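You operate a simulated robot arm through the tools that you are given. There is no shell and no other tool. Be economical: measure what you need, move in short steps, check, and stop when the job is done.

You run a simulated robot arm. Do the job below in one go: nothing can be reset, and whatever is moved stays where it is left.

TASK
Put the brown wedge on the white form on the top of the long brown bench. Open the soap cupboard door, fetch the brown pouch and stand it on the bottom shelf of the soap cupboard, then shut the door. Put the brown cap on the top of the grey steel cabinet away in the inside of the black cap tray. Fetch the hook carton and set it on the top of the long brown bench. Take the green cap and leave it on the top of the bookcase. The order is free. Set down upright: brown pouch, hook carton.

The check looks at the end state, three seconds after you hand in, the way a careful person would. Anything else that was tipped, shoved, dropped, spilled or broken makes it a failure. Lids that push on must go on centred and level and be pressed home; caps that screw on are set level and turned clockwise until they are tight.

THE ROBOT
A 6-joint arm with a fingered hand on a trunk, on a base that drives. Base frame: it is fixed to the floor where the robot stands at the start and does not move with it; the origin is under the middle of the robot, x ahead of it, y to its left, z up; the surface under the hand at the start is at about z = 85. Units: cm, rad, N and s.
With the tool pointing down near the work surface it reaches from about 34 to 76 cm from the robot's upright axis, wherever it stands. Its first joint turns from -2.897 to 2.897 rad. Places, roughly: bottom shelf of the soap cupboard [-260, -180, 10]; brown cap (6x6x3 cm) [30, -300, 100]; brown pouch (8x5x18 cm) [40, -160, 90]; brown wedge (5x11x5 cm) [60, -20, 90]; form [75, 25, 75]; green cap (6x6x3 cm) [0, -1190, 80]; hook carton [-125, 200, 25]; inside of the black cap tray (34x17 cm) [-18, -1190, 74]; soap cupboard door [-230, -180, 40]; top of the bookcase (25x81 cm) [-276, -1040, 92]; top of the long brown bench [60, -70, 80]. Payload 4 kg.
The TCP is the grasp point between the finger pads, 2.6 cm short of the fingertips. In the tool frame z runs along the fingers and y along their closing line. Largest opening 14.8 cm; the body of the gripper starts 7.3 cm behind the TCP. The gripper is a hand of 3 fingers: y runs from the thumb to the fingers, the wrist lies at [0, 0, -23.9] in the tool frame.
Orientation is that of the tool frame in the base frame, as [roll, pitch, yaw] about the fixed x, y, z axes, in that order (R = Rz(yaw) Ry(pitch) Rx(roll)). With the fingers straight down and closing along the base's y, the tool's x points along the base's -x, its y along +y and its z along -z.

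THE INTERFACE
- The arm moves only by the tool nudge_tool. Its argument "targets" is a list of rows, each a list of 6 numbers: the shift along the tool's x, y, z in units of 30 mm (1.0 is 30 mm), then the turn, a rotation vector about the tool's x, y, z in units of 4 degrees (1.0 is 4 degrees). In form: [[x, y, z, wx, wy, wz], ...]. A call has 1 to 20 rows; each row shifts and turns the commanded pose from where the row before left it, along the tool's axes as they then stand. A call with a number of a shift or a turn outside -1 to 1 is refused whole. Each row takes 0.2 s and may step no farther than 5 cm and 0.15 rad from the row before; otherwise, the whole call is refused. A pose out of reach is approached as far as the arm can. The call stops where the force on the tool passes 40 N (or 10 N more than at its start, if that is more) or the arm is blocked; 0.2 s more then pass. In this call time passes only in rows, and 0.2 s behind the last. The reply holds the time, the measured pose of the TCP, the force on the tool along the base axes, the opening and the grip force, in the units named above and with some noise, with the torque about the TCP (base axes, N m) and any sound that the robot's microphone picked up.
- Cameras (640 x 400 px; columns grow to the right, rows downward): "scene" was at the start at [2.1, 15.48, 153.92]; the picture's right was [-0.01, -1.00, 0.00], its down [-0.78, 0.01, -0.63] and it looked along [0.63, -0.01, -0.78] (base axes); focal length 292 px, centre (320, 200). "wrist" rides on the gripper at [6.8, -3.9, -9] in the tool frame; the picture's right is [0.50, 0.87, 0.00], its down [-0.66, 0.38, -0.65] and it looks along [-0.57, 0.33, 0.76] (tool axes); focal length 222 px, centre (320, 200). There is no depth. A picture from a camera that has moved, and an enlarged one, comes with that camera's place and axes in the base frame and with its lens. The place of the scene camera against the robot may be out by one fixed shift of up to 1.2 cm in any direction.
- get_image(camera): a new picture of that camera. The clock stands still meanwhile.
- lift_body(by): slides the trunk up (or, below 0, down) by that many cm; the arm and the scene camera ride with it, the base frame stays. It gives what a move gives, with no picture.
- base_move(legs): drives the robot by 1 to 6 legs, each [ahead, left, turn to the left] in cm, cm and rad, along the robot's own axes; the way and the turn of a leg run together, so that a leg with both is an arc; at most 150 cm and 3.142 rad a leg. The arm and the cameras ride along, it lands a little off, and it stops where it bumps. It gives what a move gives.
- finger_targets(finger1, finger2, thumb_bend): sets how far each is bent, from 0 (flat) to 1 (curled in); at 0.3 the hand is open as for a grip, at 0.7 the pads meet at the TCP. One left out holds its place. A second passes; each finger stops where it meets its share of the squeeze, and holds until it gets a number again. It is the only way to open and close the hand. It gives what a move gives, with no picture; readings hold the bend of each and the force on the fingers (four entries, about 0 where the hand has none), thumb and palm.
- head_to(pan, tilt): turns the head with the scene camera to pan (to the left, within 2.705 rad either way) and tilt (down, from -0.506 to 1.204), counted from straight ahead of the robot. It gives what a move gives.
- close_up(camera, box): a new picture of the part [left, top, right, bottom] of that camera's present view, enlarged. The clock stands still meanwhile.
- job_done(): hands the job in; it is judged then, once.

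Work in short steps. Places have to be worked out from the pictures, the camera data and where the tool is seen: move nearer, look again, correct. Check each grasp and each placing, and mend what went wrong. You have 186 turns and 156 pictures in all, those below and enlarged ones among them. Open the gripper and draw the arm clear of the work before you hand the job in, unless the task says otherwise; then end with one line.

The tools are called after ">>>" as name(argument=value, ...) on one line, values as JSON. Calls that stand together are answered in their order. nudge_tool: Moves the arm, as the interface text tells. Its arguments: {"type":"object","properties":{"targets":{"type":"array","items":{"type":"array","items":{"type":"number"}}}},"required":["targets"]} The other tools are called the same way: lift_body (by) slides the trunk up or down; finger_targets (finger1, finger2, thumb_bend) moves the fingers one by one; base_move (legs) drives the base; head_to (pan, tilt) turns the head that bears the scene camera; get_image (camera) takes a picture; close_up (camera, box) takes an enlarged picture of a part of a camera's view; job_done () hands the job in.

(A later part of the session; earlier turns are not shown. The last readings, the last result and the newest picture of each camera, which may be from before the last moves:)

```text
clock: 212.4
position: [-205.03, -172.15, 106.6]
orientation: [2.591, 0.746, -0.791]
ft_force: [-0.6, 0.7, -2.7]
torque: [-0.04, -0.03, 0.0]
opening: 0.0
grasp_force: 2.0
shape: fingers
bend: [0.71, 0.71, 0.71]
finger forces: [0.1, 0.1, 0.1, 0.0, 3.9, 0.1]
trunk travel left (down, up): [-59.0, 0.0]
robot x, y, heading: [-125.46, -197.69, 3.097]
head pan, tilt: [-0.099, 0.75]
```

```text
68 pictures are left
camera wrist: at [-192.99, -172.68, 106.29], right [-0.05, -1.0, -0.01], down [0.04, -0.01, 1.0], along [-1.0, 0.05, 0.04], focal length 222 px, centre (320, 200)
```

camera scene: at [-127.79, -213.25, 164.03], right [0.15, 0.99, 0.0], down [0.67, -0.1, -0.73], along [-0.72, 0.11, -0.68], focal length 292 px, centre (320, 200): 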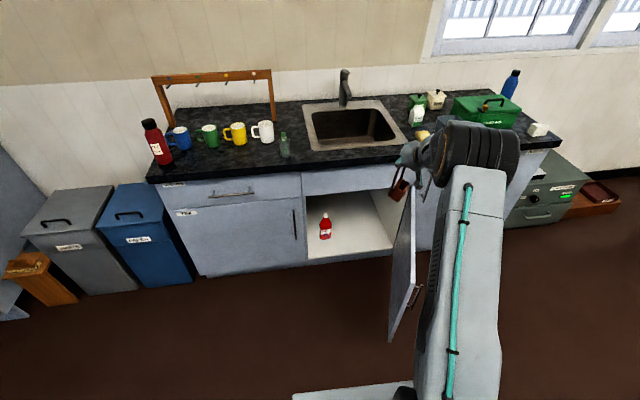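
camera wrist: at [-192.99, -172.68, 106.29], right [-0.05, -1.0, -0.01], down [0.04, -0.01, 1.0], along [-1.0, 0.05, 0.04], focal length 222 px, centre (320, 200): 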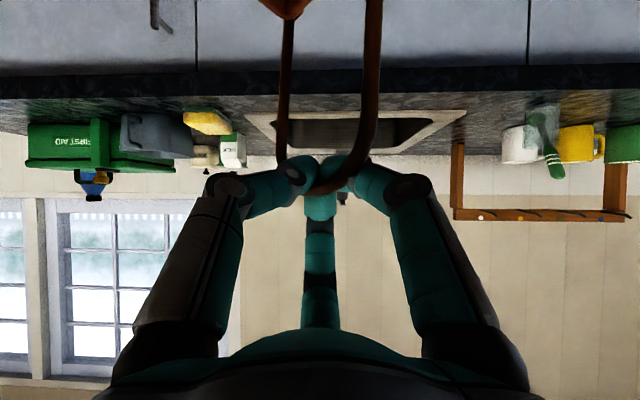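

Heading is slightly off and the elbow sits near the door's edge, so I square up, back off 25 cm and 9 cm left before lowering the trunk.

>>> base_move(legs=[[-12, 4, 0.048], [-13, 5, 0]])

>>> lift_body(by=-40)

>>> lift_body(by=-17)

>>> get_image(camera="scene")

>>> get_image(camera="wrist")

```text
clock: 214.6
position: [-181.37, -185.11, 106.6]
orientation: [2.591, 0.747, -0.748]
ft_force: [-0.1, -0.1, -2.3]
torque: [-0.02, -0.02, 0.0]
opening: 0.0
grasp_force: 1.8
shape: fingers
bend: [0.71, 0.71, 0.7]
finger forces: [0.1, 0.1, 0.1, 0.0, 3.9, 0.0]
trunk travel left (down, up): [-59.0, 0.0]
robot x, y, heading: [-100.81, -206.69, 3.137]
head pan, tilt: [-0.099, 0.75]
```

```text
clock: 218.4
position: [-181.49, -185.09, 66.73]
orientation: [2.59, 0.747, -0.747]
ft_force: [0.1, 0.3, -3.5]
torque: [-0.01, -0.01, 0.01]
opening: 0.0
grasp_force: 2.2
shape: fingers
bend: [0.71, 0.71, 0.7]
finger forces: [0.0, 0.0, 0.0, 0.0, 4.2, 0.0]
trunk travel left (down, up): [-19.0, 40.0]
robot x, y, heading: [-100.58, -206.41, 3.135]
head pan, tilt: [-0.099, 0.75]
```

```text
clock: 220.3
position: [-181.38, -185.15, 49.69]
orientation: [2.59, 0.747, -0.749]
ft_force: [0.4, -0.3, -2.3]
torque: [-0.01, -0.03, 0.02]
opening: 0.0
grasp_force: 2.2
shape: fingers
bend: [0.71, 0.71, 0.7]
finger forces: [0.1, 0.0, 0.0, 0.2, 4.2, 0.0]
trunk travel left (down, up): [-2.0, 57.0]
robot x, y, heading: [-101.05, -206.71, 3.137]
head pan, tilt: [-0.099, 0.75]
```

```text
67 pictures are left
camera scene: at [-102.61, -222.64, 107.04], right [0.1, 0.99, 0.0], down [0.68, -0.07, -0.73], along [-0.73, 0.07, -0.68], focal length 292 px, centre (320, 200)
```

scene: 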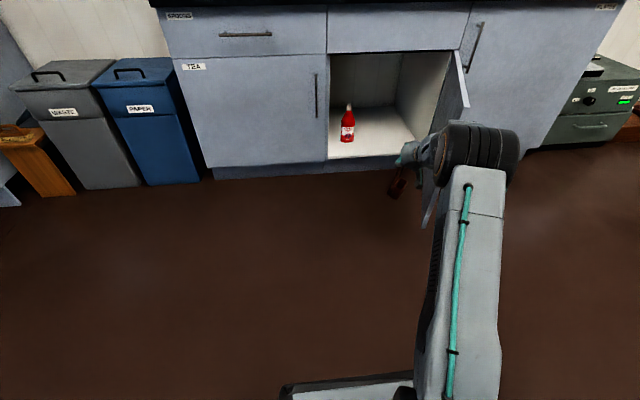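

```text
66 pictures are left
camera wrist: at [-169.55, -185.04, 49.32], right [-0.01, -1.0, -0.01], down [0.04, -0.01, 1.0], along [-1.0, 0.01, 0.04], focal length 222 px, centre (320, 200)
```

wrist: 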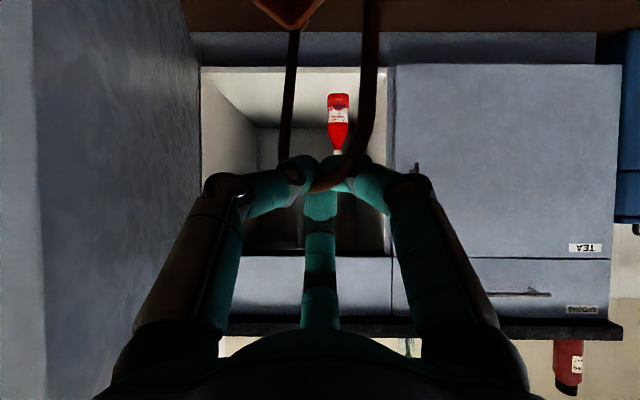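

Clear view: opening y -205..-151, z 14–67; bottle y -195..-188. I lower the arm 12 cm and drive straight in 36 cm.

>>> nudge_tool(targets=[[0.68, -0.38, 0.625, 0, 0, 0], [0.68, -0.38, 0.625, 0, 0, 0], [0.68, -0.38, 0.625, 0, 0, 0], [0.68, -0.38, 0.625, 0, 0, 0]])

>>> base_move(legs=[[36, 1, 0]])

>>> get_image(camera="wrist")

>>> get_image(camera="scene")

```text
clock: 221.3
position: [-184.14, -184.23, 38.98]
orientation: [2.593, 0.742, -0.743]
ft_force: [0.4, -0.4, -1.5]
torque: [-0.05, -0.04, -0.01]
opening: 0.0
grasp_force: 1.8
shape: fingers
bend: [0.71, 0.71, 0.7]
finger forces: [0.0, 0.0, 0.0, 0.0, 4.1, 0.0]
out of reach, approached as far as the arm can: row 2, 3, 4
trunk travel left (down, up): [-2.0, 57.0]
robot x, y, heading: [-100.89, -206.74, 3.14]
head pan, tilt: [-0.099, 0.75]
```

```text
clock: 223.7
position: [-220.79, -185.4, 38.7]
orientation: [2.594, 0.741, -0.74]
ft_force: [-0.2, -0.4, -2.9]
torque: [-0.01, -0.04, 0.02]
opening: 0.01
grasp_force: 1.7
shape: fingers
bend: [0.71, 0.71, 0.7]
finger forces: [0.0, 0.1, 0.0, 0.1, 4.2, 0.0]
trunk travel left (down, up): [-2.0, 57.0]
robot x, y, heading: [-137.68, -207.9, -3.143]
head pan, tilt: [-0.099, 0.75]
```

```text
65 pictures are left
camera wrist: at [-208.87, -185.27, 38.48], right [0.0, -1.0, -0.01], down [0.03, -0.01, 1.0], along [-1.0, 0.0, 0.03], focal length 222 px, centre (320, 200)
```

wrist: 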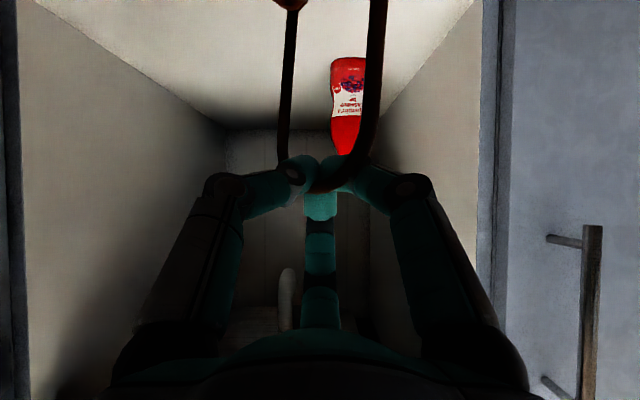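

```text
64 pictures are left
camera scene: at [-139.24, -223.6, 107.03], right [0.1, 1.0, 0.0], down [0.68, -0.07, -0.73], along [-0.73, 0.07, -0.68], focal length 292 px, centre (320, 200)
```

scene: 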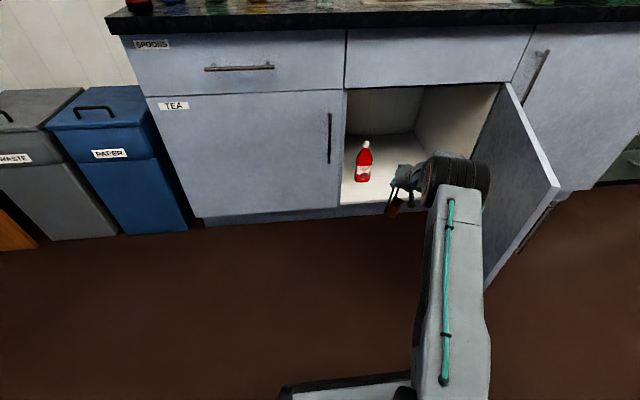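

Good clearance. I drive the remaining 20 cm with 7 cm to the right.

>>> base_move(legs=[[20, -7.5, 0]])

>>> get_image(camera="wrist")

>>> close_up(camera="scene", box=[300, 60, 540, 210])

```text
clock: 225.3
position: [-240.91, -177.87, 38.67]
orientation: [2.593, 0.742, -0.739]
ft_force: [0.9, -0.4, -3.4]
torque: [-0.01, -0.06, -0.02]
opening: 0.01
grasp_force: 2.2
shape: fingers
bend: [0.71, 0.71, 0.7]
finger forces: [0.1, 0.0, 0.0, 0.0, 4.1, 0.0]
trunk travel left (down, up): [-2.0, 57.0]
robot x, y, heading: [-157.59, -199.94, -3.135]
head pan, tilt: [-0.099, 0.75]
```

```text
63 pictures are left
camera wrist: at [-228.98, -177.79, 38.48], right [0.0, -1.0, 0.0], down [0.03, 0.0, 1.0], along [-1.0, 0.0, 0.03], focal length 222 px, centre (320, 200)
```

wrist: 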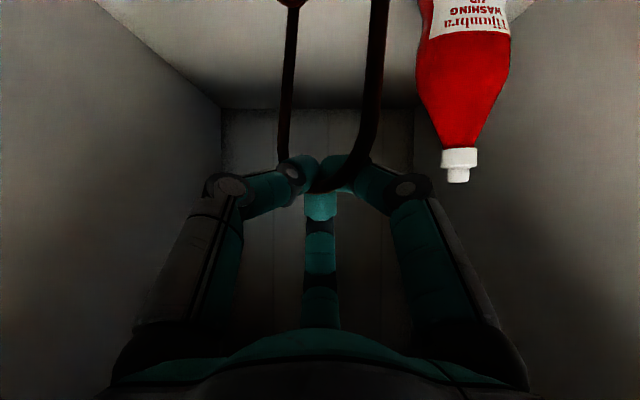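

```text
2.67 times, centred on (420, 135) of scene
camera zoom: at [-159.32, -216.07, 107.03], right [0.1, 1.0, 0.0], down [0.68, -0.07, -0.73], along [-0.73, 0.07, -0.68], focal length 778 px, centre (53, 373)
```

zoom: 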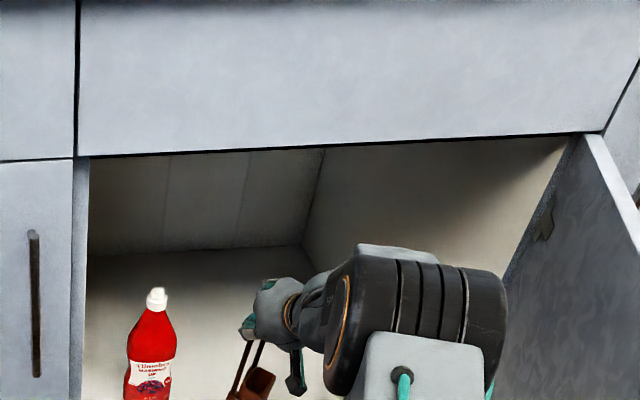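

I lower the trunk's last 2 cm and the arm ~5 cm to bring the pouch to the shelf.

>>> lift_body(by=-2)

>>> nudge_tool(targets=[[0.34, -0.19, 0.31, 0, 0, 0], [0.34, -0.19, 0.31, 0, 0, 0]])

```text
clock: 226.0
position: [-240.89, -177.88, 36.78]
orientation: [2.594, 0.742, -0.741]
ft_force: [-0.4, 0.1, -3.2]
torque: [0.01, -0.03, 0.03]
opening: 0.0
grasp_force: 2.1
shape: fingers
bend: [0.71, 0.71, 0.7]
finger forces: [0.1, 0.0, 0.0, 0.0, 4.1, 0.0]
trunk travel left (down, up): [0.0, 59.0]
robot x, y, heading: [-157.54, -200.36, -3.136]
head pan, tilt: [-0.099, 0.75]
```

```text
clock: 226.6
position: [-241.61, -177.7, 34.02]
orientation: [2.598, 0.736, -0.736]
ft_force: [0.1, 0.1, -2.0]
torque: [0.0, -0.02, -0.01]
opening: 0.0
grasp_force: 2.1
shape: fingers
bend: [0.71, 0.71, 0.7]
finger forces: [0.0, 0.1, 0.0, 0.0, 4.3, 0.0]
out of reach, approached as far as the arm can: row 2
trunk travel left (down, up): [0.0, 59.0]
robot x, y, heading: [-157.52, -200.18, -3.138]
head pan, tilt: [-0.099, 0.75]
```

At the reach limit; I make the hand 12° steeper, then lower further.

>>> nudge_tool(targets=[[0, 0, 0, 0.5, 0.89, -0.01], [0, 0, 0, 0.5, 0.89, -0.01], [0, 0, 0, 0.5, 0.89, -0.01], [0.2, -0.11, 0.26, 0, 0, 0], [0.2, -0.11, 0.26, 0, 0, 0]])

>>> get_image(camera="wrist")

```text
clock: 227.8
position: [-241.33, -177.61, 32.1]
orientation: [2.764, 0.576, -0.633]
ft_force: [0.0, 0.0, 0.5]
torque: [0.03, -0.02, 0.02]
opening: 0.01
grasp_force: 0.0
shape: fingers
bend: [0.71, 0.71, 0.71]
finger forces: [0.1, 0.0, 0.0, 0.1, 0.0, 0.1]
trunk travel left (down, up): [0.0, 59.0]
robot x, y, heading: [-157.91, -200.15, -3.138]
head pan, tilt: [-0.099, 0.75]
```

```text
61 pictures are left
camera wrist: at [-229.59, -177.57, 34.24], right [0.0, -1.0, 0.0], down [-0.18, 0.0, 0.98], along [-0.98, 0.0, -0.18], focal length 222 px, centre (320, 200)
```

wrist: 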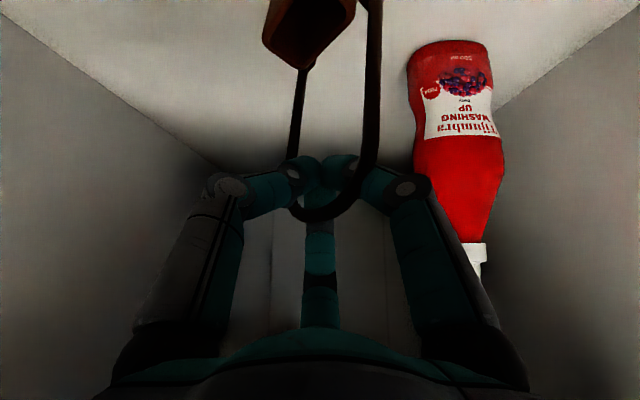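

The pouch now stands (no load). I lower 4 mm more, swing finger2 fully open over the hoop, and look before withdrawing.

>>> nudge_tool(targets=[[0.07, -0.04, 0.12, 0, 0, 0]])

>>> finger_targets(finger2=0.3)

>>> get_image(camera="wrist")

```text
clock: 228.2
position: [-241.45, -177.77, 31.62]
orientation: [2.764, 0.575, -0.634]
ft_force: [-1.3, -1.0, 2.9]
torque: [-0.05, -0.03, -0.03]
opening: 0.01
grasp_force: 1.5
shape: fingers
bend: [0.71, 0.71, 0.71]
finger forces: [2.2, 0.0, 0.0, 0.0, 0.0, 0.0]
trunk travel left (down, up): [0.0, 59.0]
robot x, y, heading: [-157.81, -200.12, -3.142]
head pan, tilt: [-0.099, 0.75]
```

```text
clock: 229.2
position: [-241.34, -177.77, 31.6]
orientation: [2.763, 0.575, -0.631]
ft_force: [0.2, -1.2, 1.2]
torque: [-0.05, 0.02, -0.02]
opening: 0.0
grasp_force: 0.7
shape: fingers
bend: [0.71, 0.3, 0.71]
finger forces: [1.5, 0.1, 0.0, 0.1, 0.0, 0.1]
trunk travel left (down, up): [0.0, 59.0]
robot x, y, heading: [-157.58, -200.02, -3.141]
head pan, tilt: [-0.099, 0.75]
```

```text
60 pictures are left
camera wrist: at [-229.61, -177.56, 33.79], right [0.0, -1.0, 0.0], down [-0.18, -0.01, 0.98], along [-0.98, 0.0, -0.18], focal length 222 px, centre (320, 200)
```

wrist: 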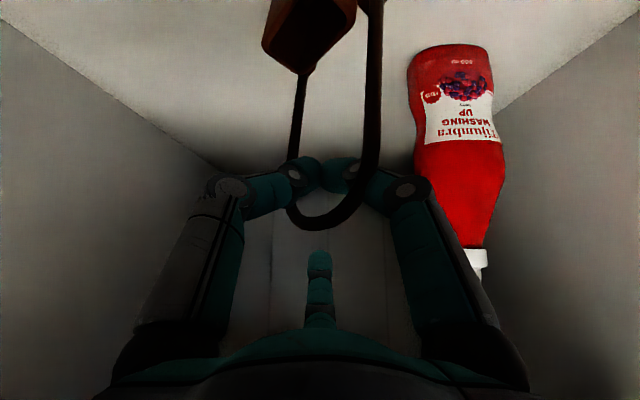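

Finger1 sits behind the near hoop leg, so I open thumb and finger1 a little so the hoop can pass between them, then I'll go straight up.

>>> finger_targets(finger1=0.62, thumb_bend=0.57)

>>> close_up(camera="wrist", box=[200, 60, 440, 280])

```text
clock: 230.2
position: [-241.24, -177.73, 31.4]
orientation: [2.764, 0.575, -0.633]
ft_force: [-1.0, 0.2, 1.9]
torque: [-0.07, -0.02, -0.02]
opening: 3.37
grasp_force: 0.7
shape: fingers
bend: [0.63, 0.3, 0.56]
finger forces: [1.6, 0.0, 0.1, 0.1, 0.0, 0.0]
trunk travel left (down, up): [0.0, 59.0]
robot x, y, heading: [-157.62, -200.3, -3.141]
head pan, tilt: [-0.099, 0.75]
```

```text
1.82 times, centred on (320, 170) of wrist
camera zoom: at [-229.61, -177.57, 33.79], right [0.0, -1.0, 0.0], down [-0.18, -0.01, 0.98], along [-0.98, 0.0, -0.18], focal length 404 px, centre (320, 254)
```

zoom: 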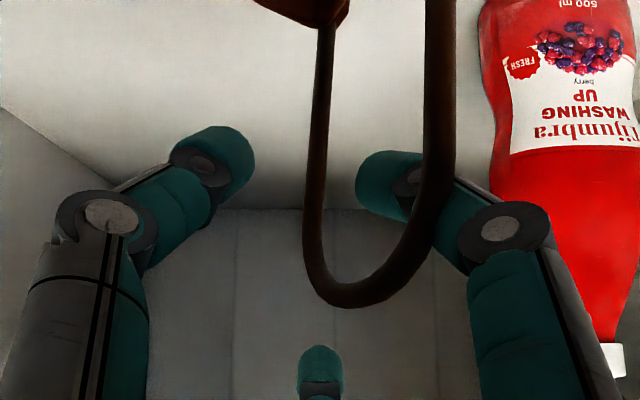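

The whole finger1 is behind/right of the hoop, thumb left: straight up frees it. I ease 5 mm inward, then rise 6 cm.

>>> nudge_tool(targets=[[-0.13, 0.08, 0.12, 0, 0, 0], [-0.27, 0.155, -0.39, 0, 0, 0], [-0.27, 0.155, -0.39, 0, 0, 0]])

>>> get_image(camera="wrist")

```text
clock: 231.0
position: [-241.94, -177.53, 34.33]
orientation: [2.765, 0.574, -0.633]
ft_force: [0.0, 0.0, 0.6]
torque: [-0.01, 0.03, -0.02]
opening: 3.27
grasp_force: 0.6
shape: fingers
bend: [0.62, 0.3, 0.56]
finger forces: [0.2, 0.1, 0.0, 0.0, 0.1, 0.0]
trunk travel left (down, up): [0.0, 59.0]
robot x, y, heading: [-157.03, -200.52, -3.143]
head pan, tilt: [-0.099, 0.75]
```

```text
58 pictures are left
camera wrist: at [-230.13, -177.53, 36.66], right [0.0, -1.0, 0.0], down [-0.18, 0.0, 0.98], along [-0.98, 0.0, -0.18], focal length 222 px, centre (320, 200)
```

wrist: 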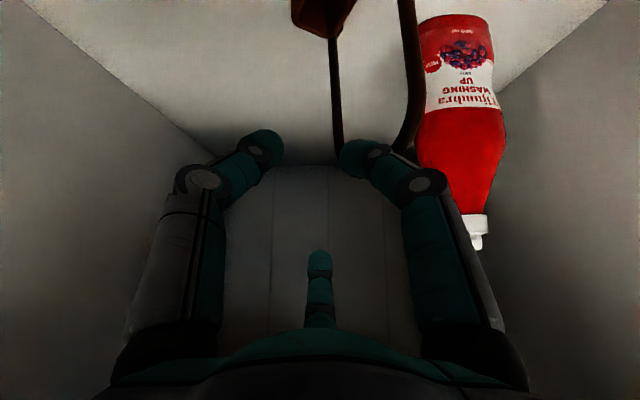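

The hoop looks shifted; I zoom to understand before moving.

>>> close_up(camera="wrist", box=[220, 0, 520, 200])

>>> close_up(camera="scene", box=[300, 130, 480, 260])

```text
2.00 times, centred on (370, 100) of wrist
camera zoom: at [-230.13, -177.53, 36.66], right [0.0, -1.0, 0.0], down [-0.18, 0.0, 0.98], along [-0.98, 0.0, -0.18], focal length 444 px, centre (220, 400)
```

zoom: 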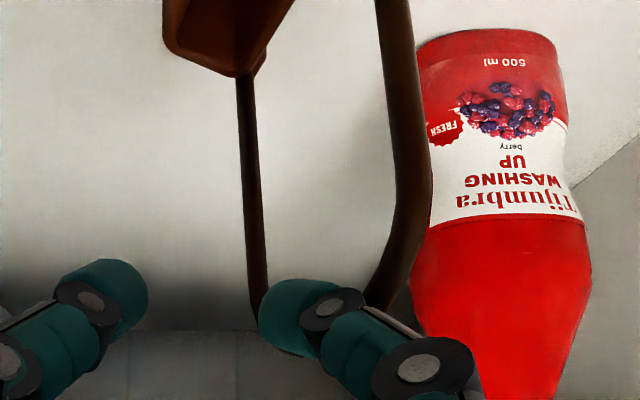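

```text
3.08 times, centred on (390, 195) of scene
camera zoom: at [-159.31, -216.07, 105.03], right [0.1, 1.0, 0.0], down [0.68, -0.07, -0.73], along [-0.73, 0.07, -0.68], focal length 897 px, centre (105, 215)
```

zoom: 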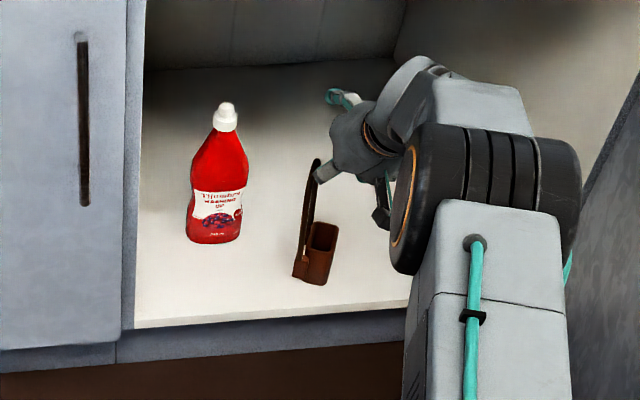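

The pouch stands upright on the shelf and finger1 is now in front of the hoop. I rise 3 cm more, watching forces.

>>> nudge_tool(targets=[[-0.18, 0.1, -0.26, 0, 0, 0], [-0.18, 0.1, -0.26, 0, 0, 0], [-0.18, 0.1, -0.26, 0, 0, 0]])

>>> close_up(camera="wrist", box=[220, 0, 520, 200])

>>> close_up(camera="scene", box=[300, 130, 480, 260])

```text
clock: 231.8
position: [-241.89, -177.72, 37.35]
orientation: [2.766, 0.574, -0.632]
ft_force: [-0.4, -0.3, -0.7]
torque: [0.02, 0.01, -0.02]
opening: 3.26
grasp_force: 0.1
shape: fingers
bend: [0.62, 0.3, 0.56]
finger forces: [0.1, 0.1, 0.0, 0.1, 0.0, 0.1]
trunk travel left (down, up): [0.0, 59.0]
robot x, y, heading: [-157.51, -200.04, -3.138]
head pan, tilt: [-0.099, 0.75]
```

```text
2.00 times, centred on (370, 100) of wrist
camera zoom: at [-230.07, -177.65, 39.65], right [0.0, -1.0, 0.0], down [-0.18, 0.0, 0.98], along [-0.98, 0.0, -0.18], focal length 444 px, centre (220, 400)
```

zoom: 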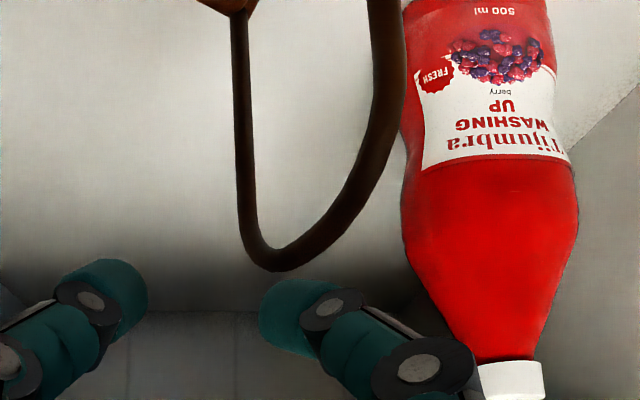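

```text
3.08 times, centred on (390, 195) of scene
camera zoom: at [-159.31, -216.07, 105.03], right [0.1, 1.0, 0.0], down [0.68, -0.07, -0.73], along [-0.73, 0.07, -0.68], focal length 897 px, centre (105, 215)
```

zoom: 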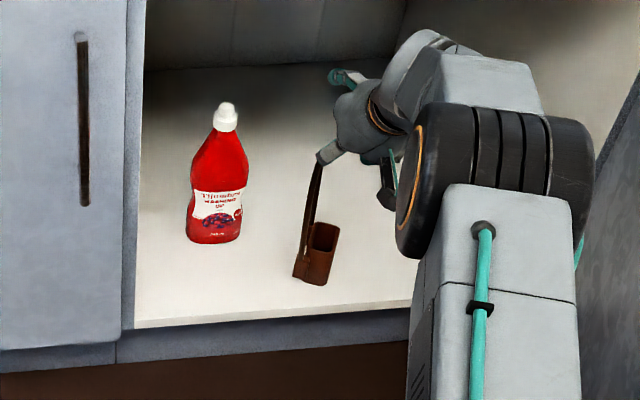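

The hoop is free and the pouch stands upright. I back out the way I came.

>>> base_move(legs=[[-20, 6, 0], [-40, 0, 0]])

>>> get_image(camera="scene")

```text
clock: 235.5
position: [-181.7, -183.32, 37.44]
orientation: [2.765, 0.577, -0.636]
ft_force: [-0.1, 0.0, -0.3]
torque: [0.02, -0.01, 0.01]
opening: 3.29
grasp_force: 0.1
shape: fingers
bend: [0.62, 0.3, 0.56]
finger forces: [0.0, 0.1, 0.1, 0.0, 0.0, 0.0]
trunk travel left (down, up): [0.0, 59.0]
robot x, y, heading: [-97.4, -206.26, 3.136]
head pan, tilt: [-0.099, 0.75]
```

```text
53 pictures are left
camera scene: at [-99.41, -221.99, 105.03], right [0.1, 0.99, 0.0], down [0.68, -0.07, -0.73], along [-0.73, 0.08, -0.68], focal length 292 px, centre (320, 200)
```

scene: 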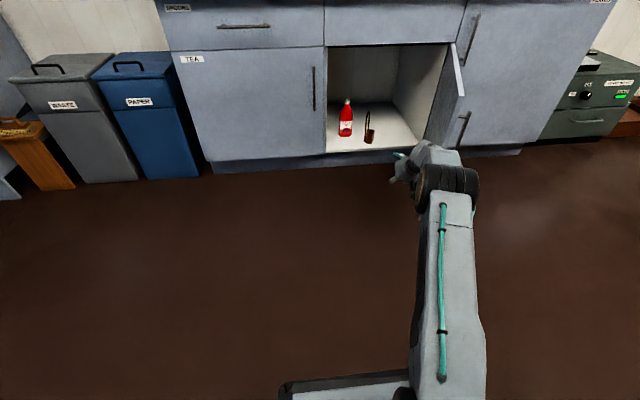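

Pouch stands beside the bottle. Now to shut the door: I close the hand to a fist, raise it to z≈52, and go round to the door's outer side.

>>> finger_targets(finger1=0.7, finger2=0.7, thumb_bend=0.7)

>>> lift_body(by=15)

>>> base_move(legs=[[-10, 0, 0], [0, -32, 0], [20, 0, 0]])

>>> get_image(camera="scene")

```text
clock: 236.5
position: [-181.73, -183.26, 37.36]
orientation: [2.766, 0.576, -0.637]
ft_force: [0.1, 0.0, -0.5]
torque: [0.01, 0.03, 0.0]
opening: 0.0
grasp_force: 0.0
shape: fingers
bend: [0.7, 0.69, 0.7]
finger forces: [0.0, 0.0, 0.1, 0.0, 0.0, 0.0]
trunk travel left (down, up): [0.0, 59.0]
robot x, y, heading: [-97.24, -205.86, 3.137]
head pan, tilt: [-0.099, 0.75]
```

```text
clock: 238.3
position: [-181.74, -183.38, 52.42]
orientation: [2.765, 0.575, -0.637]
ft_force: [0.4, 0.1, 0.1]
torque: [0.0, -0.02, 0.01]
opening: 0.0
grasp_force: 0.1
shape: fingers
bend: [0.7, 0.69, 0.7]
finger forces: [0.0, 0.1, 0.1, 0.0, 0.1, 0.1]
trunk travel left (down, up): [-15.0, 44.0]
robot x, y, heading: [-97.33, -205.93, 3.139]
head pan, tilt: [-0.099, 0.75]
```

```text
clock: 242.4
position: [-191.46, -150.49, 52.4]
orientation: [2.766, 0.575, -0.639]
ft_force: [-1.5, 1.0, -0.7]
torque: [0.02, -0.01, -0.02]
opening: 0.0
grasp_force: 0.1
shape: fingers
bend: [0.7, 0.69, 0.7]
finger forces: [0.0, 0.0, 0.0, 0.1, 0.0, 0.0]
trunk travel left (down, up): [-15.0, 44.0]
robot x, y, heading: [-107.51, -173.25, 3.134]
head pan, tilt: [-0.099, 0.75]
```

```text
52 pictures are left
camera scene: at [-109.18, -189.25, 120.03], right [0.1, 0.99, 0.0], down [0.68, -0.07, -0.73], along [-0.73, 0.08, -0.68], focal length 292 px, centre (320, 200)
```

scene: 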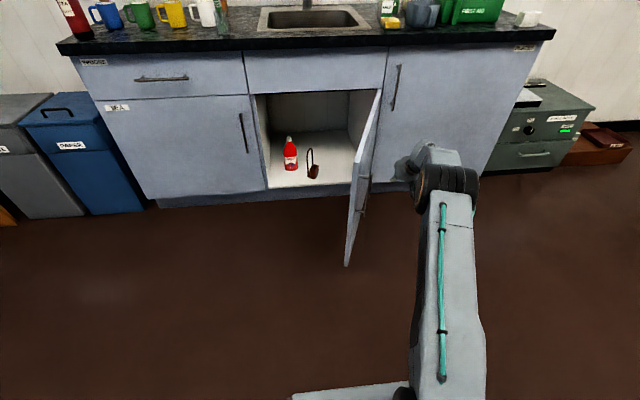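

The hand is on the outer side of the door. I sweep it along the closing arc.

>>> base_move(legs=[[4.1, 16, 0], [6.5, 10.1, 0], [9.7, 7.6, 0]])

>>> get_image(camera="scene")

```text
clock: 245.5
position: [-211.89, -184.41, 52.47]
orientation: [2.765, 0.577, -0.635]
ft_force: [-0.1, 0.5, 0.4]
torque: [-0.01, 0.0, 0.01]
opening: 0.03
grasp_force: 0.0
shape: fingers
bend: [0.7, 0.7, 0.7]
finger forces: [0.1, 0.0, 0.0, 0.0, 0.1, 0.0]
trunk travel left (down, up): [-15.0, 44.0]
robot x, y, heading: [-127.66, -207.13, 3.141]
head pan, tilt: [-0.099, 0.75]
```

```text
51 pictures are left
camera scene: at [-129.43, -223.16, 120.03], right [0.1, 0.99, 0.0], down [0.68, -0.07, -0.73], along [-0.73, 0.07, -0.68], focal length 292 px, centre (320, 200)
```

scene: 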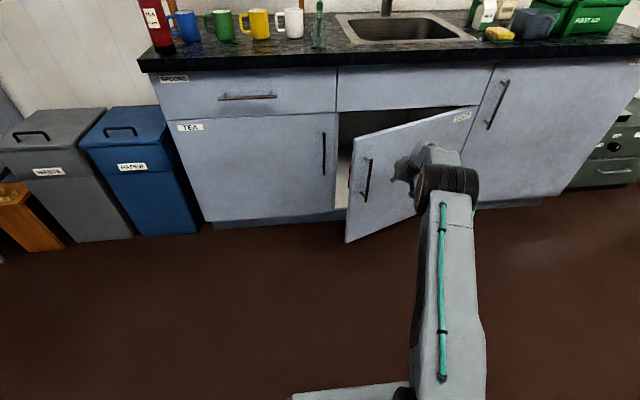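

Closing well. I continue and then press with the arm until it meets the frame.

>>> base_move(legs=[[9.8, 3.0, 0], [3.5, 0.5, 0]])

>>> nudge_tool(targets=[[-0.11, 0.065, 0.105, 0, 0, 0], [-0.11, 0.065, 0.105, 0, 0, 0], [-0.11, 0.065, 0.105, 0, 0, 0], [-0.11, 0.065, 0.105, 0, 0, 0], [-0.11, 0.065, 0.105, 0, 0, 0], [-0.11, 0.065, 0.105, 0, 0, 0]])

>>> get_image(camera="scene")

```text
clock: 247.2
position: [-225.22, -187.95, 52.49]
orientation: [2.764, 0.577, -0.636]
ft_force: [-0.3, 0.4, -0.4]
torque: [0.03, 0.01, 0.02]
opening: 0.05
grasp_force: 0.0
shape: fingers
bend: [0.69, 0.7, 0.7]
finger forces: [0.0, 0.1, 0.0, 0.0, 0.0, 0.0]
trunk travel left (down, up): [-15.0, 44.0]
robot x, y, heading: [-141.22, -210.86, 3.14]
head pan, tilt: [-0.099, 0.75]
```

```text
clock: 248.6
position: [-228.34, -187.87, 52.33]
orientation: [2.765, 0.574, -0.637]
ft_force: [0.5, 0.3, -0.4]
torque: [0.01, 0.07, -0.01]
opening: 0.06
grasp_force: 0.1
shape: fingers
bend: [0.69, 0.7, 0.7]
finger forces: [0.0, 0.0, 0.0, 0.0, 0.1, 0.0]
trunk travel left (down, up): [-15.0, 44.0]
robot x, y, heading: [-141.66, -210.74, 3.136]
head pan, tilt: [-0.099, 0.75]
```

```text
50 pictures are left
camera scene: at [-142.98, -226.63, 120.03], right [0.1, 0.99, 0.0], down [0.68, -0.07, -0.73], along [-0.73, 0.08, -0.68], focal length 292 px, centre (320, 200)
```

scene: 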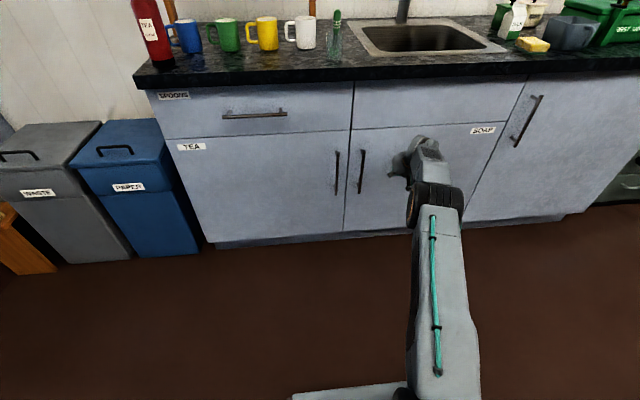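

Nearly shut. I press on until a firm contact is felt.

>>> nudge_tool(targets=[[-0.11, 0.065, 0.105, 0, 0, 0], [-0.11, 0.065, 0.105, 0, 0, 0], [-0.11, 0.065, 0.105, 0, 0, 0], [-0.11, 0.065, 0.105, 0, 0, 0], [-0.11, 0.065, 0.105, 0, 0, 0], [-0.11, 0.065, 0.105, 0, 0, 0], [-0.11, 0.065, 0.105, 0, 0, 0], [-0.11, 0.065, 0.105, 0, 0, 0]])

>>> close_up(camera="scene", box=[310, 90, 530, 240])

```text
clock: 250.4
position: [-229.32, -188.37, 52.48]
orientation: [2.766, 0.576, -0.637]
ft_force: [0.3, -0.1, -0.3]
torque: [-0.01, 0.04, 0.02]
opening: 0.03
grasp_force: 0.0
shape: fingers
bend: [0.69, 0.7, 0.7]
finger forces: [0.0, 0.1, 0.1, 0.1, 0.0, 0.0]
out of reach, approached as far as the arm can: row 3, 4, 5, 6, 7, 8
trunk travel left (down, up): [-15.0, 44.0]
robot x, y, heading: [-141.08, -210.68, 3.138]
head pan, tilt: [-0.099, 0.75]
```

```text
2.67 times, centred on (420, 165) of scene
camera zoom: at [-142.98, -226.63, 120.03], right [0.1, 0.99, 0.0], down [0.68, -0.07, -0.73], along [-0.73, 0.08, -0.68], focal length 778 px, centre (53, 293)
```

zoom: 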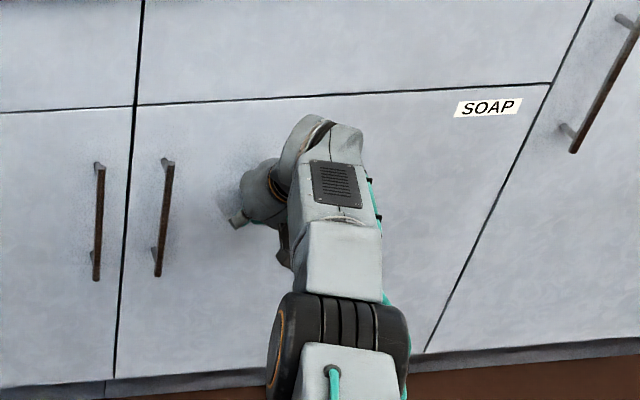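

It looks flush; the arm is at its limit, so I press with the base 3 cm more to make sure it is home.

>>> base_move(legs=[[2, 0, 0]])

>>> base_move(legs=[[1.2, 0, 0]])

```text
clock: 251.2
position: [-231.17, -188.26, 52.43]
orientation: [2.763, 0.575, -0.637]
ft_force: [13.6, 1.3, 2.8]
torque: [0.0, 0.16, -0.04]
opening: 0.61
grasp_force: 7.1
shape: fingers
bend: [0.67, 0.72, 0.68]
finger forces: [0.0, 14.7, 0.0, 0.0, 0.1, 0.0]
trunk travel left (down, up): [-15.0, 44.0]
robot x, y, heading: [-142.88, -210.73, 3.136]
head pan, tilt: [-0.099, 0.75]
```

```text
clock: 251.9
position: [-231.52, -188.0, 52.69]
orientation: [2.764, 0.572, -0.644]
ft_force: [21.8, -4.4, 6.0]
torque: [0.2, 0.96, 0.11]
opening: 0.69
grasp_force: 10.8
shape: fingers
bend: [0.66, 0.71, 0.69]
finger forces: [0.0, 21.0, 0.1, 0.1, 0.0, 0.1]
trunk travel left (down, up): [-15.0, 44.0]
robot x, y, heading: [-143.82, -210.98, 3.139]
head pan, tilt: [-0.099, 0.75]
stopped in leg 1: the force on the tool passed its limit at 53 N (the readings are from after the stop); the commanded pose is now the measured one
```

The door is home (53 N felt). I back off, raise the trunk, straighten the hand and draw it in for the next job.

>>> base_move(legs=[[-45, 0, 0]])

>>> lift_body(by=40)

>>> nudge_tool(targets=[[0, 0, 0, 0.5, 0.89, -0.01], [0, 0, 0, 0.5, 0.89, -0.01], [0, 0, 0, 0.5, 0.89, -0.01], [0, 0, 0, 0.5, 0.89, -0.01], [0, 0, 0, 0.5, 0.89, -0.01], [0, 0, 0, 0.5, 0.89, -0.01], [0, 0, 0, 0.5, 0.89, -0.01], [0, 0, 0, 0.5, 0.89, -0.01]])

>>> nudge_tool(targets=[[0.92, 0.06, -0.31, 0, 0, 0], [0.92, 0.06, -0.31, 0, 0, 0], [0.92, 0.06, -0.31, 0, 0, 0], [0.92, 0.06, -0.31, 0, 0, 0], [0.92, 0.06, -0.31, 0, 0, 0], [0.92, 0.06, -0.31, 0, 0, 0], [0.92, 0.06, -0.31, 0, 0, 0], [0.92, 0.06, -0.31, 0, 0, 0], [0.92, 0.06, -0.31, 0, 0, 0], [0.92, 0.06, -0.31, 0, 0, 0], [0.92, 0.06, -0.31, 0, 0, 0]])

>>> get_image(camera="scene")

```text
clock: 254.6
position: [-187.39, -188.4, 52.44]
orientation: [2.764, 0.572, -0.638]
ft_force: [0.0, -0.5, 0.2]
torque: [-0.01, 0.01, 0.0]
opening: 0.09
grasp_force: 0.1
shape: fingers
bend: [0.69, 0.7, 0.7]
finger forces: [0.0, 0.0, 0.0, 0.1, 0.1, 0.0]
trunk travel left (down, up): [-15.0, 44.0]
robot x, y, heading: [-99.37, -210.99, 3.14]
head pan, tilt: [-0.099, 0.75]
```

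```text
clock: 258.5
position: [-187.38, -188.35, 92.47]
orientation: [2.764, 0.573, -0.639]
ft_force: [-0.6, 0.0, 1.1]
torque: [-0.02, -0.01, -0.01]
opening: 0.11
grasp_force: 0.0
shape: fingers
bend: [0.69, 0.7, 0.7]
finger forces: [0.0, 0.0, 0.0, 0.0, 0.1, 0.0]
trunk travel left (down, up): [-55.0, 4.0]
robot x, y, heading: [-99.44, -210.99, 3.141]
head pan, tilt: [-0.099, 0.75]
```

```text
clock: 260.3
position: [-176.1, -192.8, 92.0]
orientation: [3.09, 0.089, -0.522]
ft_force: [0.3, -0.6, -0.6]
torque: [-0.02, -0.02, -0.01]
opening: 0.05
grasp_force: 0.0
shape: fingers
bend: [0.69, 0.7, 0.7]
finger forces: [0.1, 0.0, 0.0, 0.0, 0.0, 0.0]
out of reach, approached as far as the arm can: row 1, 2, 3, 4, 5, 6, 7, 8
trunk travel left (down, up): [-55.0, 4.0]
robot x, y, heading: [-99.19, -210.82, 3.14]
head pan, tilt: [-0.099, 0.75]
```

```text
clock: 262.7
position: [-176.47, -203.48, 102.18]
orientation: [3.091, 0.088, -0.523]
ft_force: [0.5, 0.1, -0.9]
torque: [0.03, 0.0, 0.02]
opening: 0.08
grasp_force: 0.0
shape: fingers
bend: [0.69, 0.7, 0.7]
finger forces: [0.0, 0.1, 0.0, 0.1, 0.1, 0.0]
out of reach, approached as far as the arm can: row 1, 2, 3, 4, 5, 6, 7, 8, 9, 10, 11
trunk travel left (down, up): [-55.0, 4.0]
robot x, y, heading: [-99.19, -210.82, 3.137]
head pan, tilt: [-0.099, 0.75]
```

```text
48 pictures are left
camera scene: at [-101.18, -226.81, 160.03], right [0.1, 0.99, 0.0], down [0.68, -0.07, -0.73], along [-0.73, 0.07, -0.68], focal length 292 px, centre (320, 200)
```

scene: 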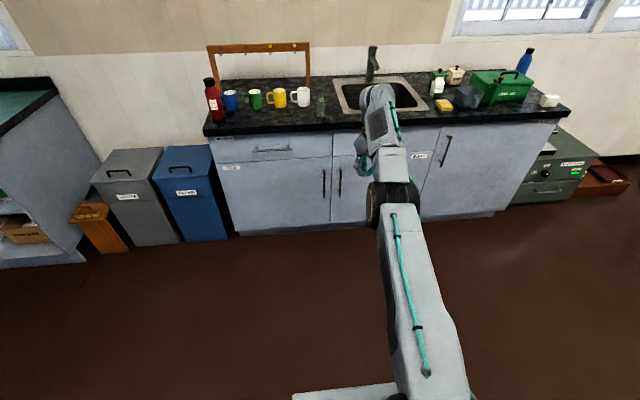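

The door is shut. The arm is stretched at its limit; I bring it inward.

>>> nudge_tool(targets=[[0.8, -0.46, 0.2, 0, 0, 0], [0.8, -0.46, 0.2, 0, 0, 0], [0.8, -0.46, 0.1, 0, 0, 0], [0.8, -0.46, 0, 0, 0, 0], [0.8, -0.46, 0, 0, 0, 0], [0.8, -0.46, 0, 0, 0, 0], [0.8, -0.46, -0.2, 0, 0, 0], [0.8, -0.46, -0.2, 0, 0, 0]])

```text
clock: 264.5
position: [-176.27, -202.4, 103.09]
orientation: [3.089, 0.086, -0.521]
ft_force: [0.2, -0.5, -0.1]
torque: [0.0, 0.02, 0.03]
opening: 0.05
grasp_force: 0.1
shape: fingers
bend: [0.69, 0.7, 0.7]
finger forces: [0.0, 0.0, 0.0, 0.1, 0.0, 0.0]
out of reach, approached as far as the arm can: row 1, 2, 3, 4, 5, 6, 7, 8
trunk travel left (down, up): [-55.0, 4.0]
robot x, y, heading: [-99.72, -211.04, 3.138]
head pan, tilt: [-0.099, 0.75]
```

The solver seems stuck in a wrist configuration; I tilt the hand back forward (a pose known reachable) at ~50 cm distance.

>>> nudge_tool(targets=[[-0.8, 0.46, 0, 0, 0, 0], [-0.8, 0.46, 0, 0, 0, 0], [-0.8, 0.46, 0, 0, 0, 0], [-0.8, 0.46, 0, 0, 0, 0], [0, 0, 0, -0.5, -0.89, 0.01], [0, 0, 0, -0.5, -0.89, 0.01], [0, 0, 0, -0.5, -0.89, 0.01], [0, 0, 0, -0.5, -0.89, 0.01], [0, 0, 0, -0.5, -0.89, 0.01], [0, 0, 0, -0.5, -0.89, 0.01], [0, 0, 0, -0.5, -0.89, 0.01], [0, 0, 0, -0.5, -0.89, 0.01], [0, 0, 0, -0.5, -0.89, 0.01]])

```text
clock: 267.3
position: [-176.67, -203.3, 102.79]
orientation: [2.713, 0.632, -0.669]
ft_force: [-0.4, -0.3, -0.4]
torque: [0.03, -0.01, -0.02]
opening: 0.07
grasp_force: 0.1
shape: fingers
bend: [0.69, 0.7, 0.7]
finger forces: [0.0, 0.0, 0.0, 0.0, 0.1, 0.1]
out of reach, approached as far as the arm can: row 1, 2, 3, 4
trunk travel left (down, up): [-55.0, 4.0]
robot x, y, heading: [-99.37, -211.05, 3.138]
head pan, tilt: [-0.099, 0.75]
```

Reachable now. I move inward with this tilt.

>>> nudge_tool(targets=[[0.63, -0.37, -0.68, 0, 0, 0], [0.63, -0.37, -0.68, 0, 0, 0], [0.63, -0.37, -0.68, 0, 0, 0], [0.63, -0.37, -0.68, 0, 0, 0], [0.63, -0.37, -0.68, 0, 0, 0], [0.63, -0.37, -0.68, 0, 0, 0], [0.63, -0.37, -0.68, 0, 0, 0], [0.63, -0.37, -0.68, 0, 0, 0]])

>>> nudge_tool(targets=[[0, 0, 0, 0.5, 0.89, -0.01], [0, 0, 0, 0.5, 0.89, -0.01], [0, 0, 0, 0.5, 0.89, -0.01], [0, 0, 0, 0.5, 0.89, -0.01], [0, 0, 0, 0.5, 0.89, -0.01], [0, 0, 0, 0.5, 0.89, -0.01], [0, 0, 0, 0.5, 0.89, -0.01], [0, 0, 0, 0.5, 0.89, -0.01], [0, 0, 0, 0.5, 0.89, -0.01]])

```text
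clock: 269.1
position: [-156.52, -201.92, 109.77]
orientation: [2.715, 0.622, -0.666]
ft_force: [0.1, 0.4, 0.4]
torque: [0.0, 0.0, 0.01]
opening: 0.08
grasp_force: 0.0
shape: fingers
bend: [0.69, 0.7, 0.7]
finger forces: [0.1, 0.0, 0.1, 0.0, 0.1, 0.0]
out of reach, approached as far as the arm can: row 3, 4, 5, 6, 7, 8
trunk travel left (down, up): [-55.0, 4.0]
robot x, y, heading: [-99.22, -211.05, 3.139]
head pan, tilt: [-0.099, 0.75]
```

```text
clock: 271.1
position: [-156.53, -201.94, 109.87]
orientation: [3.09, 0.089, -0.521]
ft_force: [0.4, -0.1, -0.3]
torque: [0.01, 0.02, 0.0]
opening: 0.06
grasp_force: 0.1
shape: fingers
bend: [0.69, 0.7, 0.7]
finger forces: [0.0, 0.0, 0.1, 0.0, 0.0, 0.0]
trunk travel left (down, up): [-55.0, 4.0]
robot x, y, heading: [-99.3, -210.91, 3.14]
head pan, tilt: [-0.099, 0.75]
```

Now I finish straightening, turn round and drive toward the grey cabinet.

>>> nudge_tool(targets=[[0, 0, -0.3, 0.6, 0.98, 0], [0, 0, -0.3, 0.03, 0.2, 0]])

>>> base_move(legs=[[0, 0, 3.14], [39, -57, 0]])

>>> head_to(pan=-0.1, tilt=0.6)

>>> get_image(camera="scene")

```text
clock: 271.7
position: [-156.29, -201.99, 111.6]
orientation: [3.134, 0.006, -0.52]
ft_force: [-0.6, -0.3, -0.2]
torque: [0.01, 0.01, -0.02]
opening: 0.06
grasp_force: 0.0
shape: fingers
bend: [0.69, 0.7, 0.7]
finger forces: [0.0, 0.0, 0.1, 0.1, 0.0, 0.1]
trunk travel left (down, up): [-55.0, 4.0]
robot x, y, heading: [-99.45, -210.69, 3.139]
head pan, tilt: [-0.099, 0.75]
```

```text
clock: 282.9
position: [-2.09, -274.95, 111.41]
orientation: [3.134, 0.007, 2.638]
ft_force: [0.4, 0.2, 0.0]
torque: [-0.02, -0.01, -0.01]
opening: 0.06
grasp_force: 0.1
shape: fingers
bend: [0.69, 0.7, 0.7]
finger forces: [0.0, 0.1, 0.0, 0.0, 0.1, 0.0]
trunk travel left (down, up): [-55.0, 4.0]
robot x, y, heading: [-59.18, -266.99, 0.014]
head pan, tilt: [-0.099, 0.75]
```

```text
clock: 283.6
position: [-2.19, -274.9, 111.48]
orientation: [3.133, 0.007, 2.638]
ft_force: [0.9, -0.5, 0.0]
torque: [0.01, 0.0, -0.02]
opening: 0.07
grasp_force: 0.1
shape: fingers
bend: [0.69, 0.7, 0.7]
finger forces: [0.0, 0.0, 0.0, 0.1, 0.0, 0.0]
trunk travel left (down, up): [-55.0, 4.0]
robot x, y, heading: [-59.31, -267.19, 0.011]
head pan, tilt: [-0.099, 0.6]
```

```text
47 pictures are left
camera scene: at [-56.14, -252.12, 161.32], right [-0.09, -1.0, 0.0], down [-0.56, 0.05, -0.82], along [0.82, -0.07, -0.57], focal length 292 px, centre (320, 200)
```

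scene: 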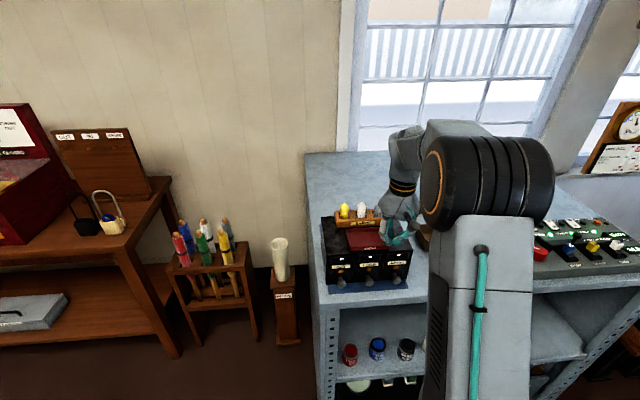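

The cap may be behind the arm; I look with the wrist camera.

>>> get_image(camera="wrist")

```text
46 pictures are left
camera wrist: at [-10.07, -274.96, 120.58], right [-0.02, 1.0, 0.0], down [0.75, 0.01, 0.66], along [0.66, 0.02, -0.75], focal length 222 px, centre (320, 200)
```

wrist: 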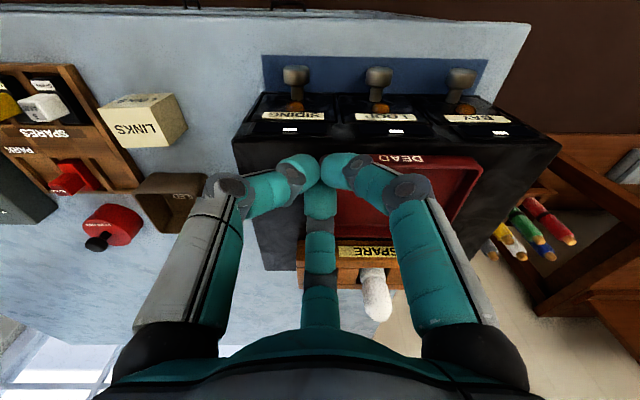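

Brown cap is likely hidden behind the hand. I move the hand 20 cm left and look again.

>>> nudge_tool(targets=[[0.535, 0.973, 0, 0, 0, 0], [0.535, 0.973, 0, 0, 0, 0], [0.535, 0.973, 0, 0, 0, 0], [0.535, 0.973, 0, 0, 0, 0], [0.535, 0.973, 0, 0, 0, 0], [0.535, 0.973, 0, 0, 0, 0]])

>>> close_up(camera="scene", box=[300, 140, 520, 300])

```text
clock: 285.0
position: [-2.12, -254.78, 111.6]
orientation: [3.133, 0.007, 2.637]
ft_force: [-0.1, -0.1, -0.3]
torque: [-0.03, -0.03, -0.01]
opening: 0.06
grasp_force: 0.1
shape: fingers
bend: [0.69, 0.7, 0.7]
finger forces: [0.0, 0.0, 0.0, 0.0, 0.1, 0.0]
trunk travel left (down, up): [-55.0, 4.0]
robot x, y, heading: [-59.27, -267.04, 0.008]
head pan, tilt: [-0.099, 0.6]
```

```text
2.50 times, centred on (410, 220) of scene
camera zoom: at [-56.13, -252.1, 161.32], right [-0.09, -1.0, 0.0], down [-0.56, 0.05, -0.83], along [0.82, -0.07, -0.56], focal length 729 px, centre (95, 150)
```

zoom: 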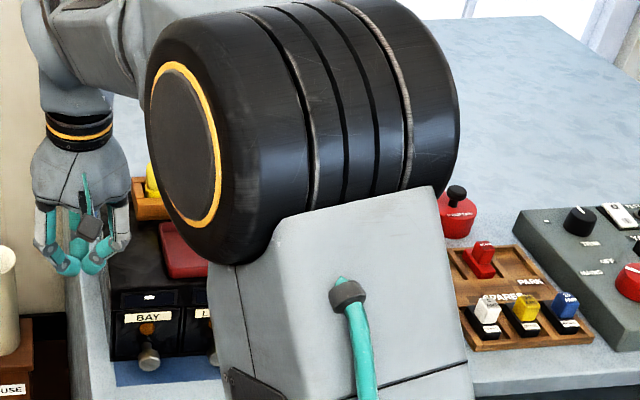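

The elbow hides it; I use the wrist camera from here.

>>> get_image(camera="wrist")

```text
44 pictures are left
camera wrist: at [-10.01, -254.85, 120.68], right [-0.02, 1.0, 0.0], down [0.75, 0.01, 0.66], along [0.66, 0.01, -0.75], focal length 222 px, centre (320, 200)
```

wrist: 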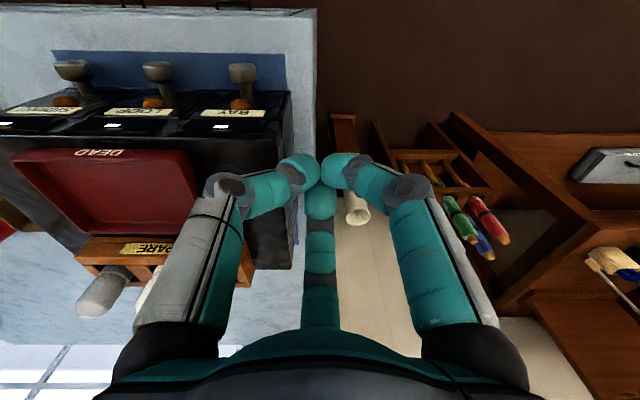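

The thumb covers the expected spot. I shift the base 22 cm left and look once more.

>>> base_move(legs=[[0, 22, 0]])

>>> get_image(camera="scene")

```text
clock: 286.7
position: [-2.36, -232.38, 111.7]
orientation: [3.132, 0.007, 2.636]
ft_force: [-0.4, -0.1, 0.3]
torque: [-0.04, 0.0, -0.02]
opening: 0.07
grasp_force: 0.0
shape: fingers
bend: [0.69, 0.7, 0.7]
finger forces: [0.0, 0.0, 0.0, 0.0, 0.0, 0.0]
trunk travel left (down, up): [-55.0, 4.0]
robot x, y, heading: [-59.77, -244.46, 0.012]
head pan, tilt: [-0.099, 0.6]
```

```text
43 pictures are left
camera scene: at [-56.46, -229.7, 161.31], right [-0.09, -1.0, 0.0], down [-0.56, 0.05, -0.83], along [0.82, -0.07, -0.56], focal length 292 px, centre (320, 200)
```

scene: 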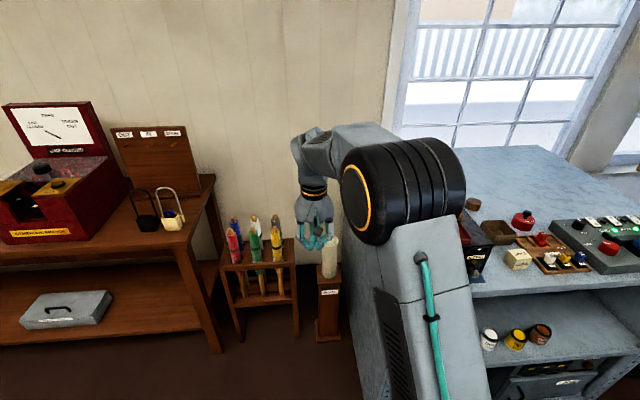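

A small brown disc shows behind the black unit, around (31,-297,96). I zoom to confirm it is the cap.

>>> close_up(camera="scene", box=[450, 180, 580, 262])

```text
4.88 times, centred on (515, 221) of scene
camera zoom: at [-56.46, -229.7, 161.31], right [-0.09, -1.0, 0.0], down [-0.56, 0.05, -0.83], along [0.82, -0.07, -0.56], focal length 1423 px, centre (-631, 98)
```

zoom: 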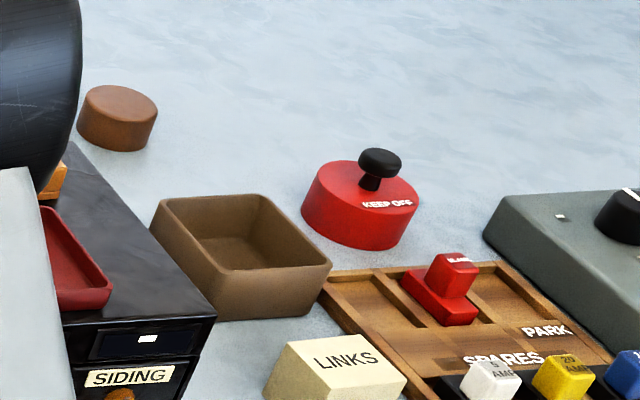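

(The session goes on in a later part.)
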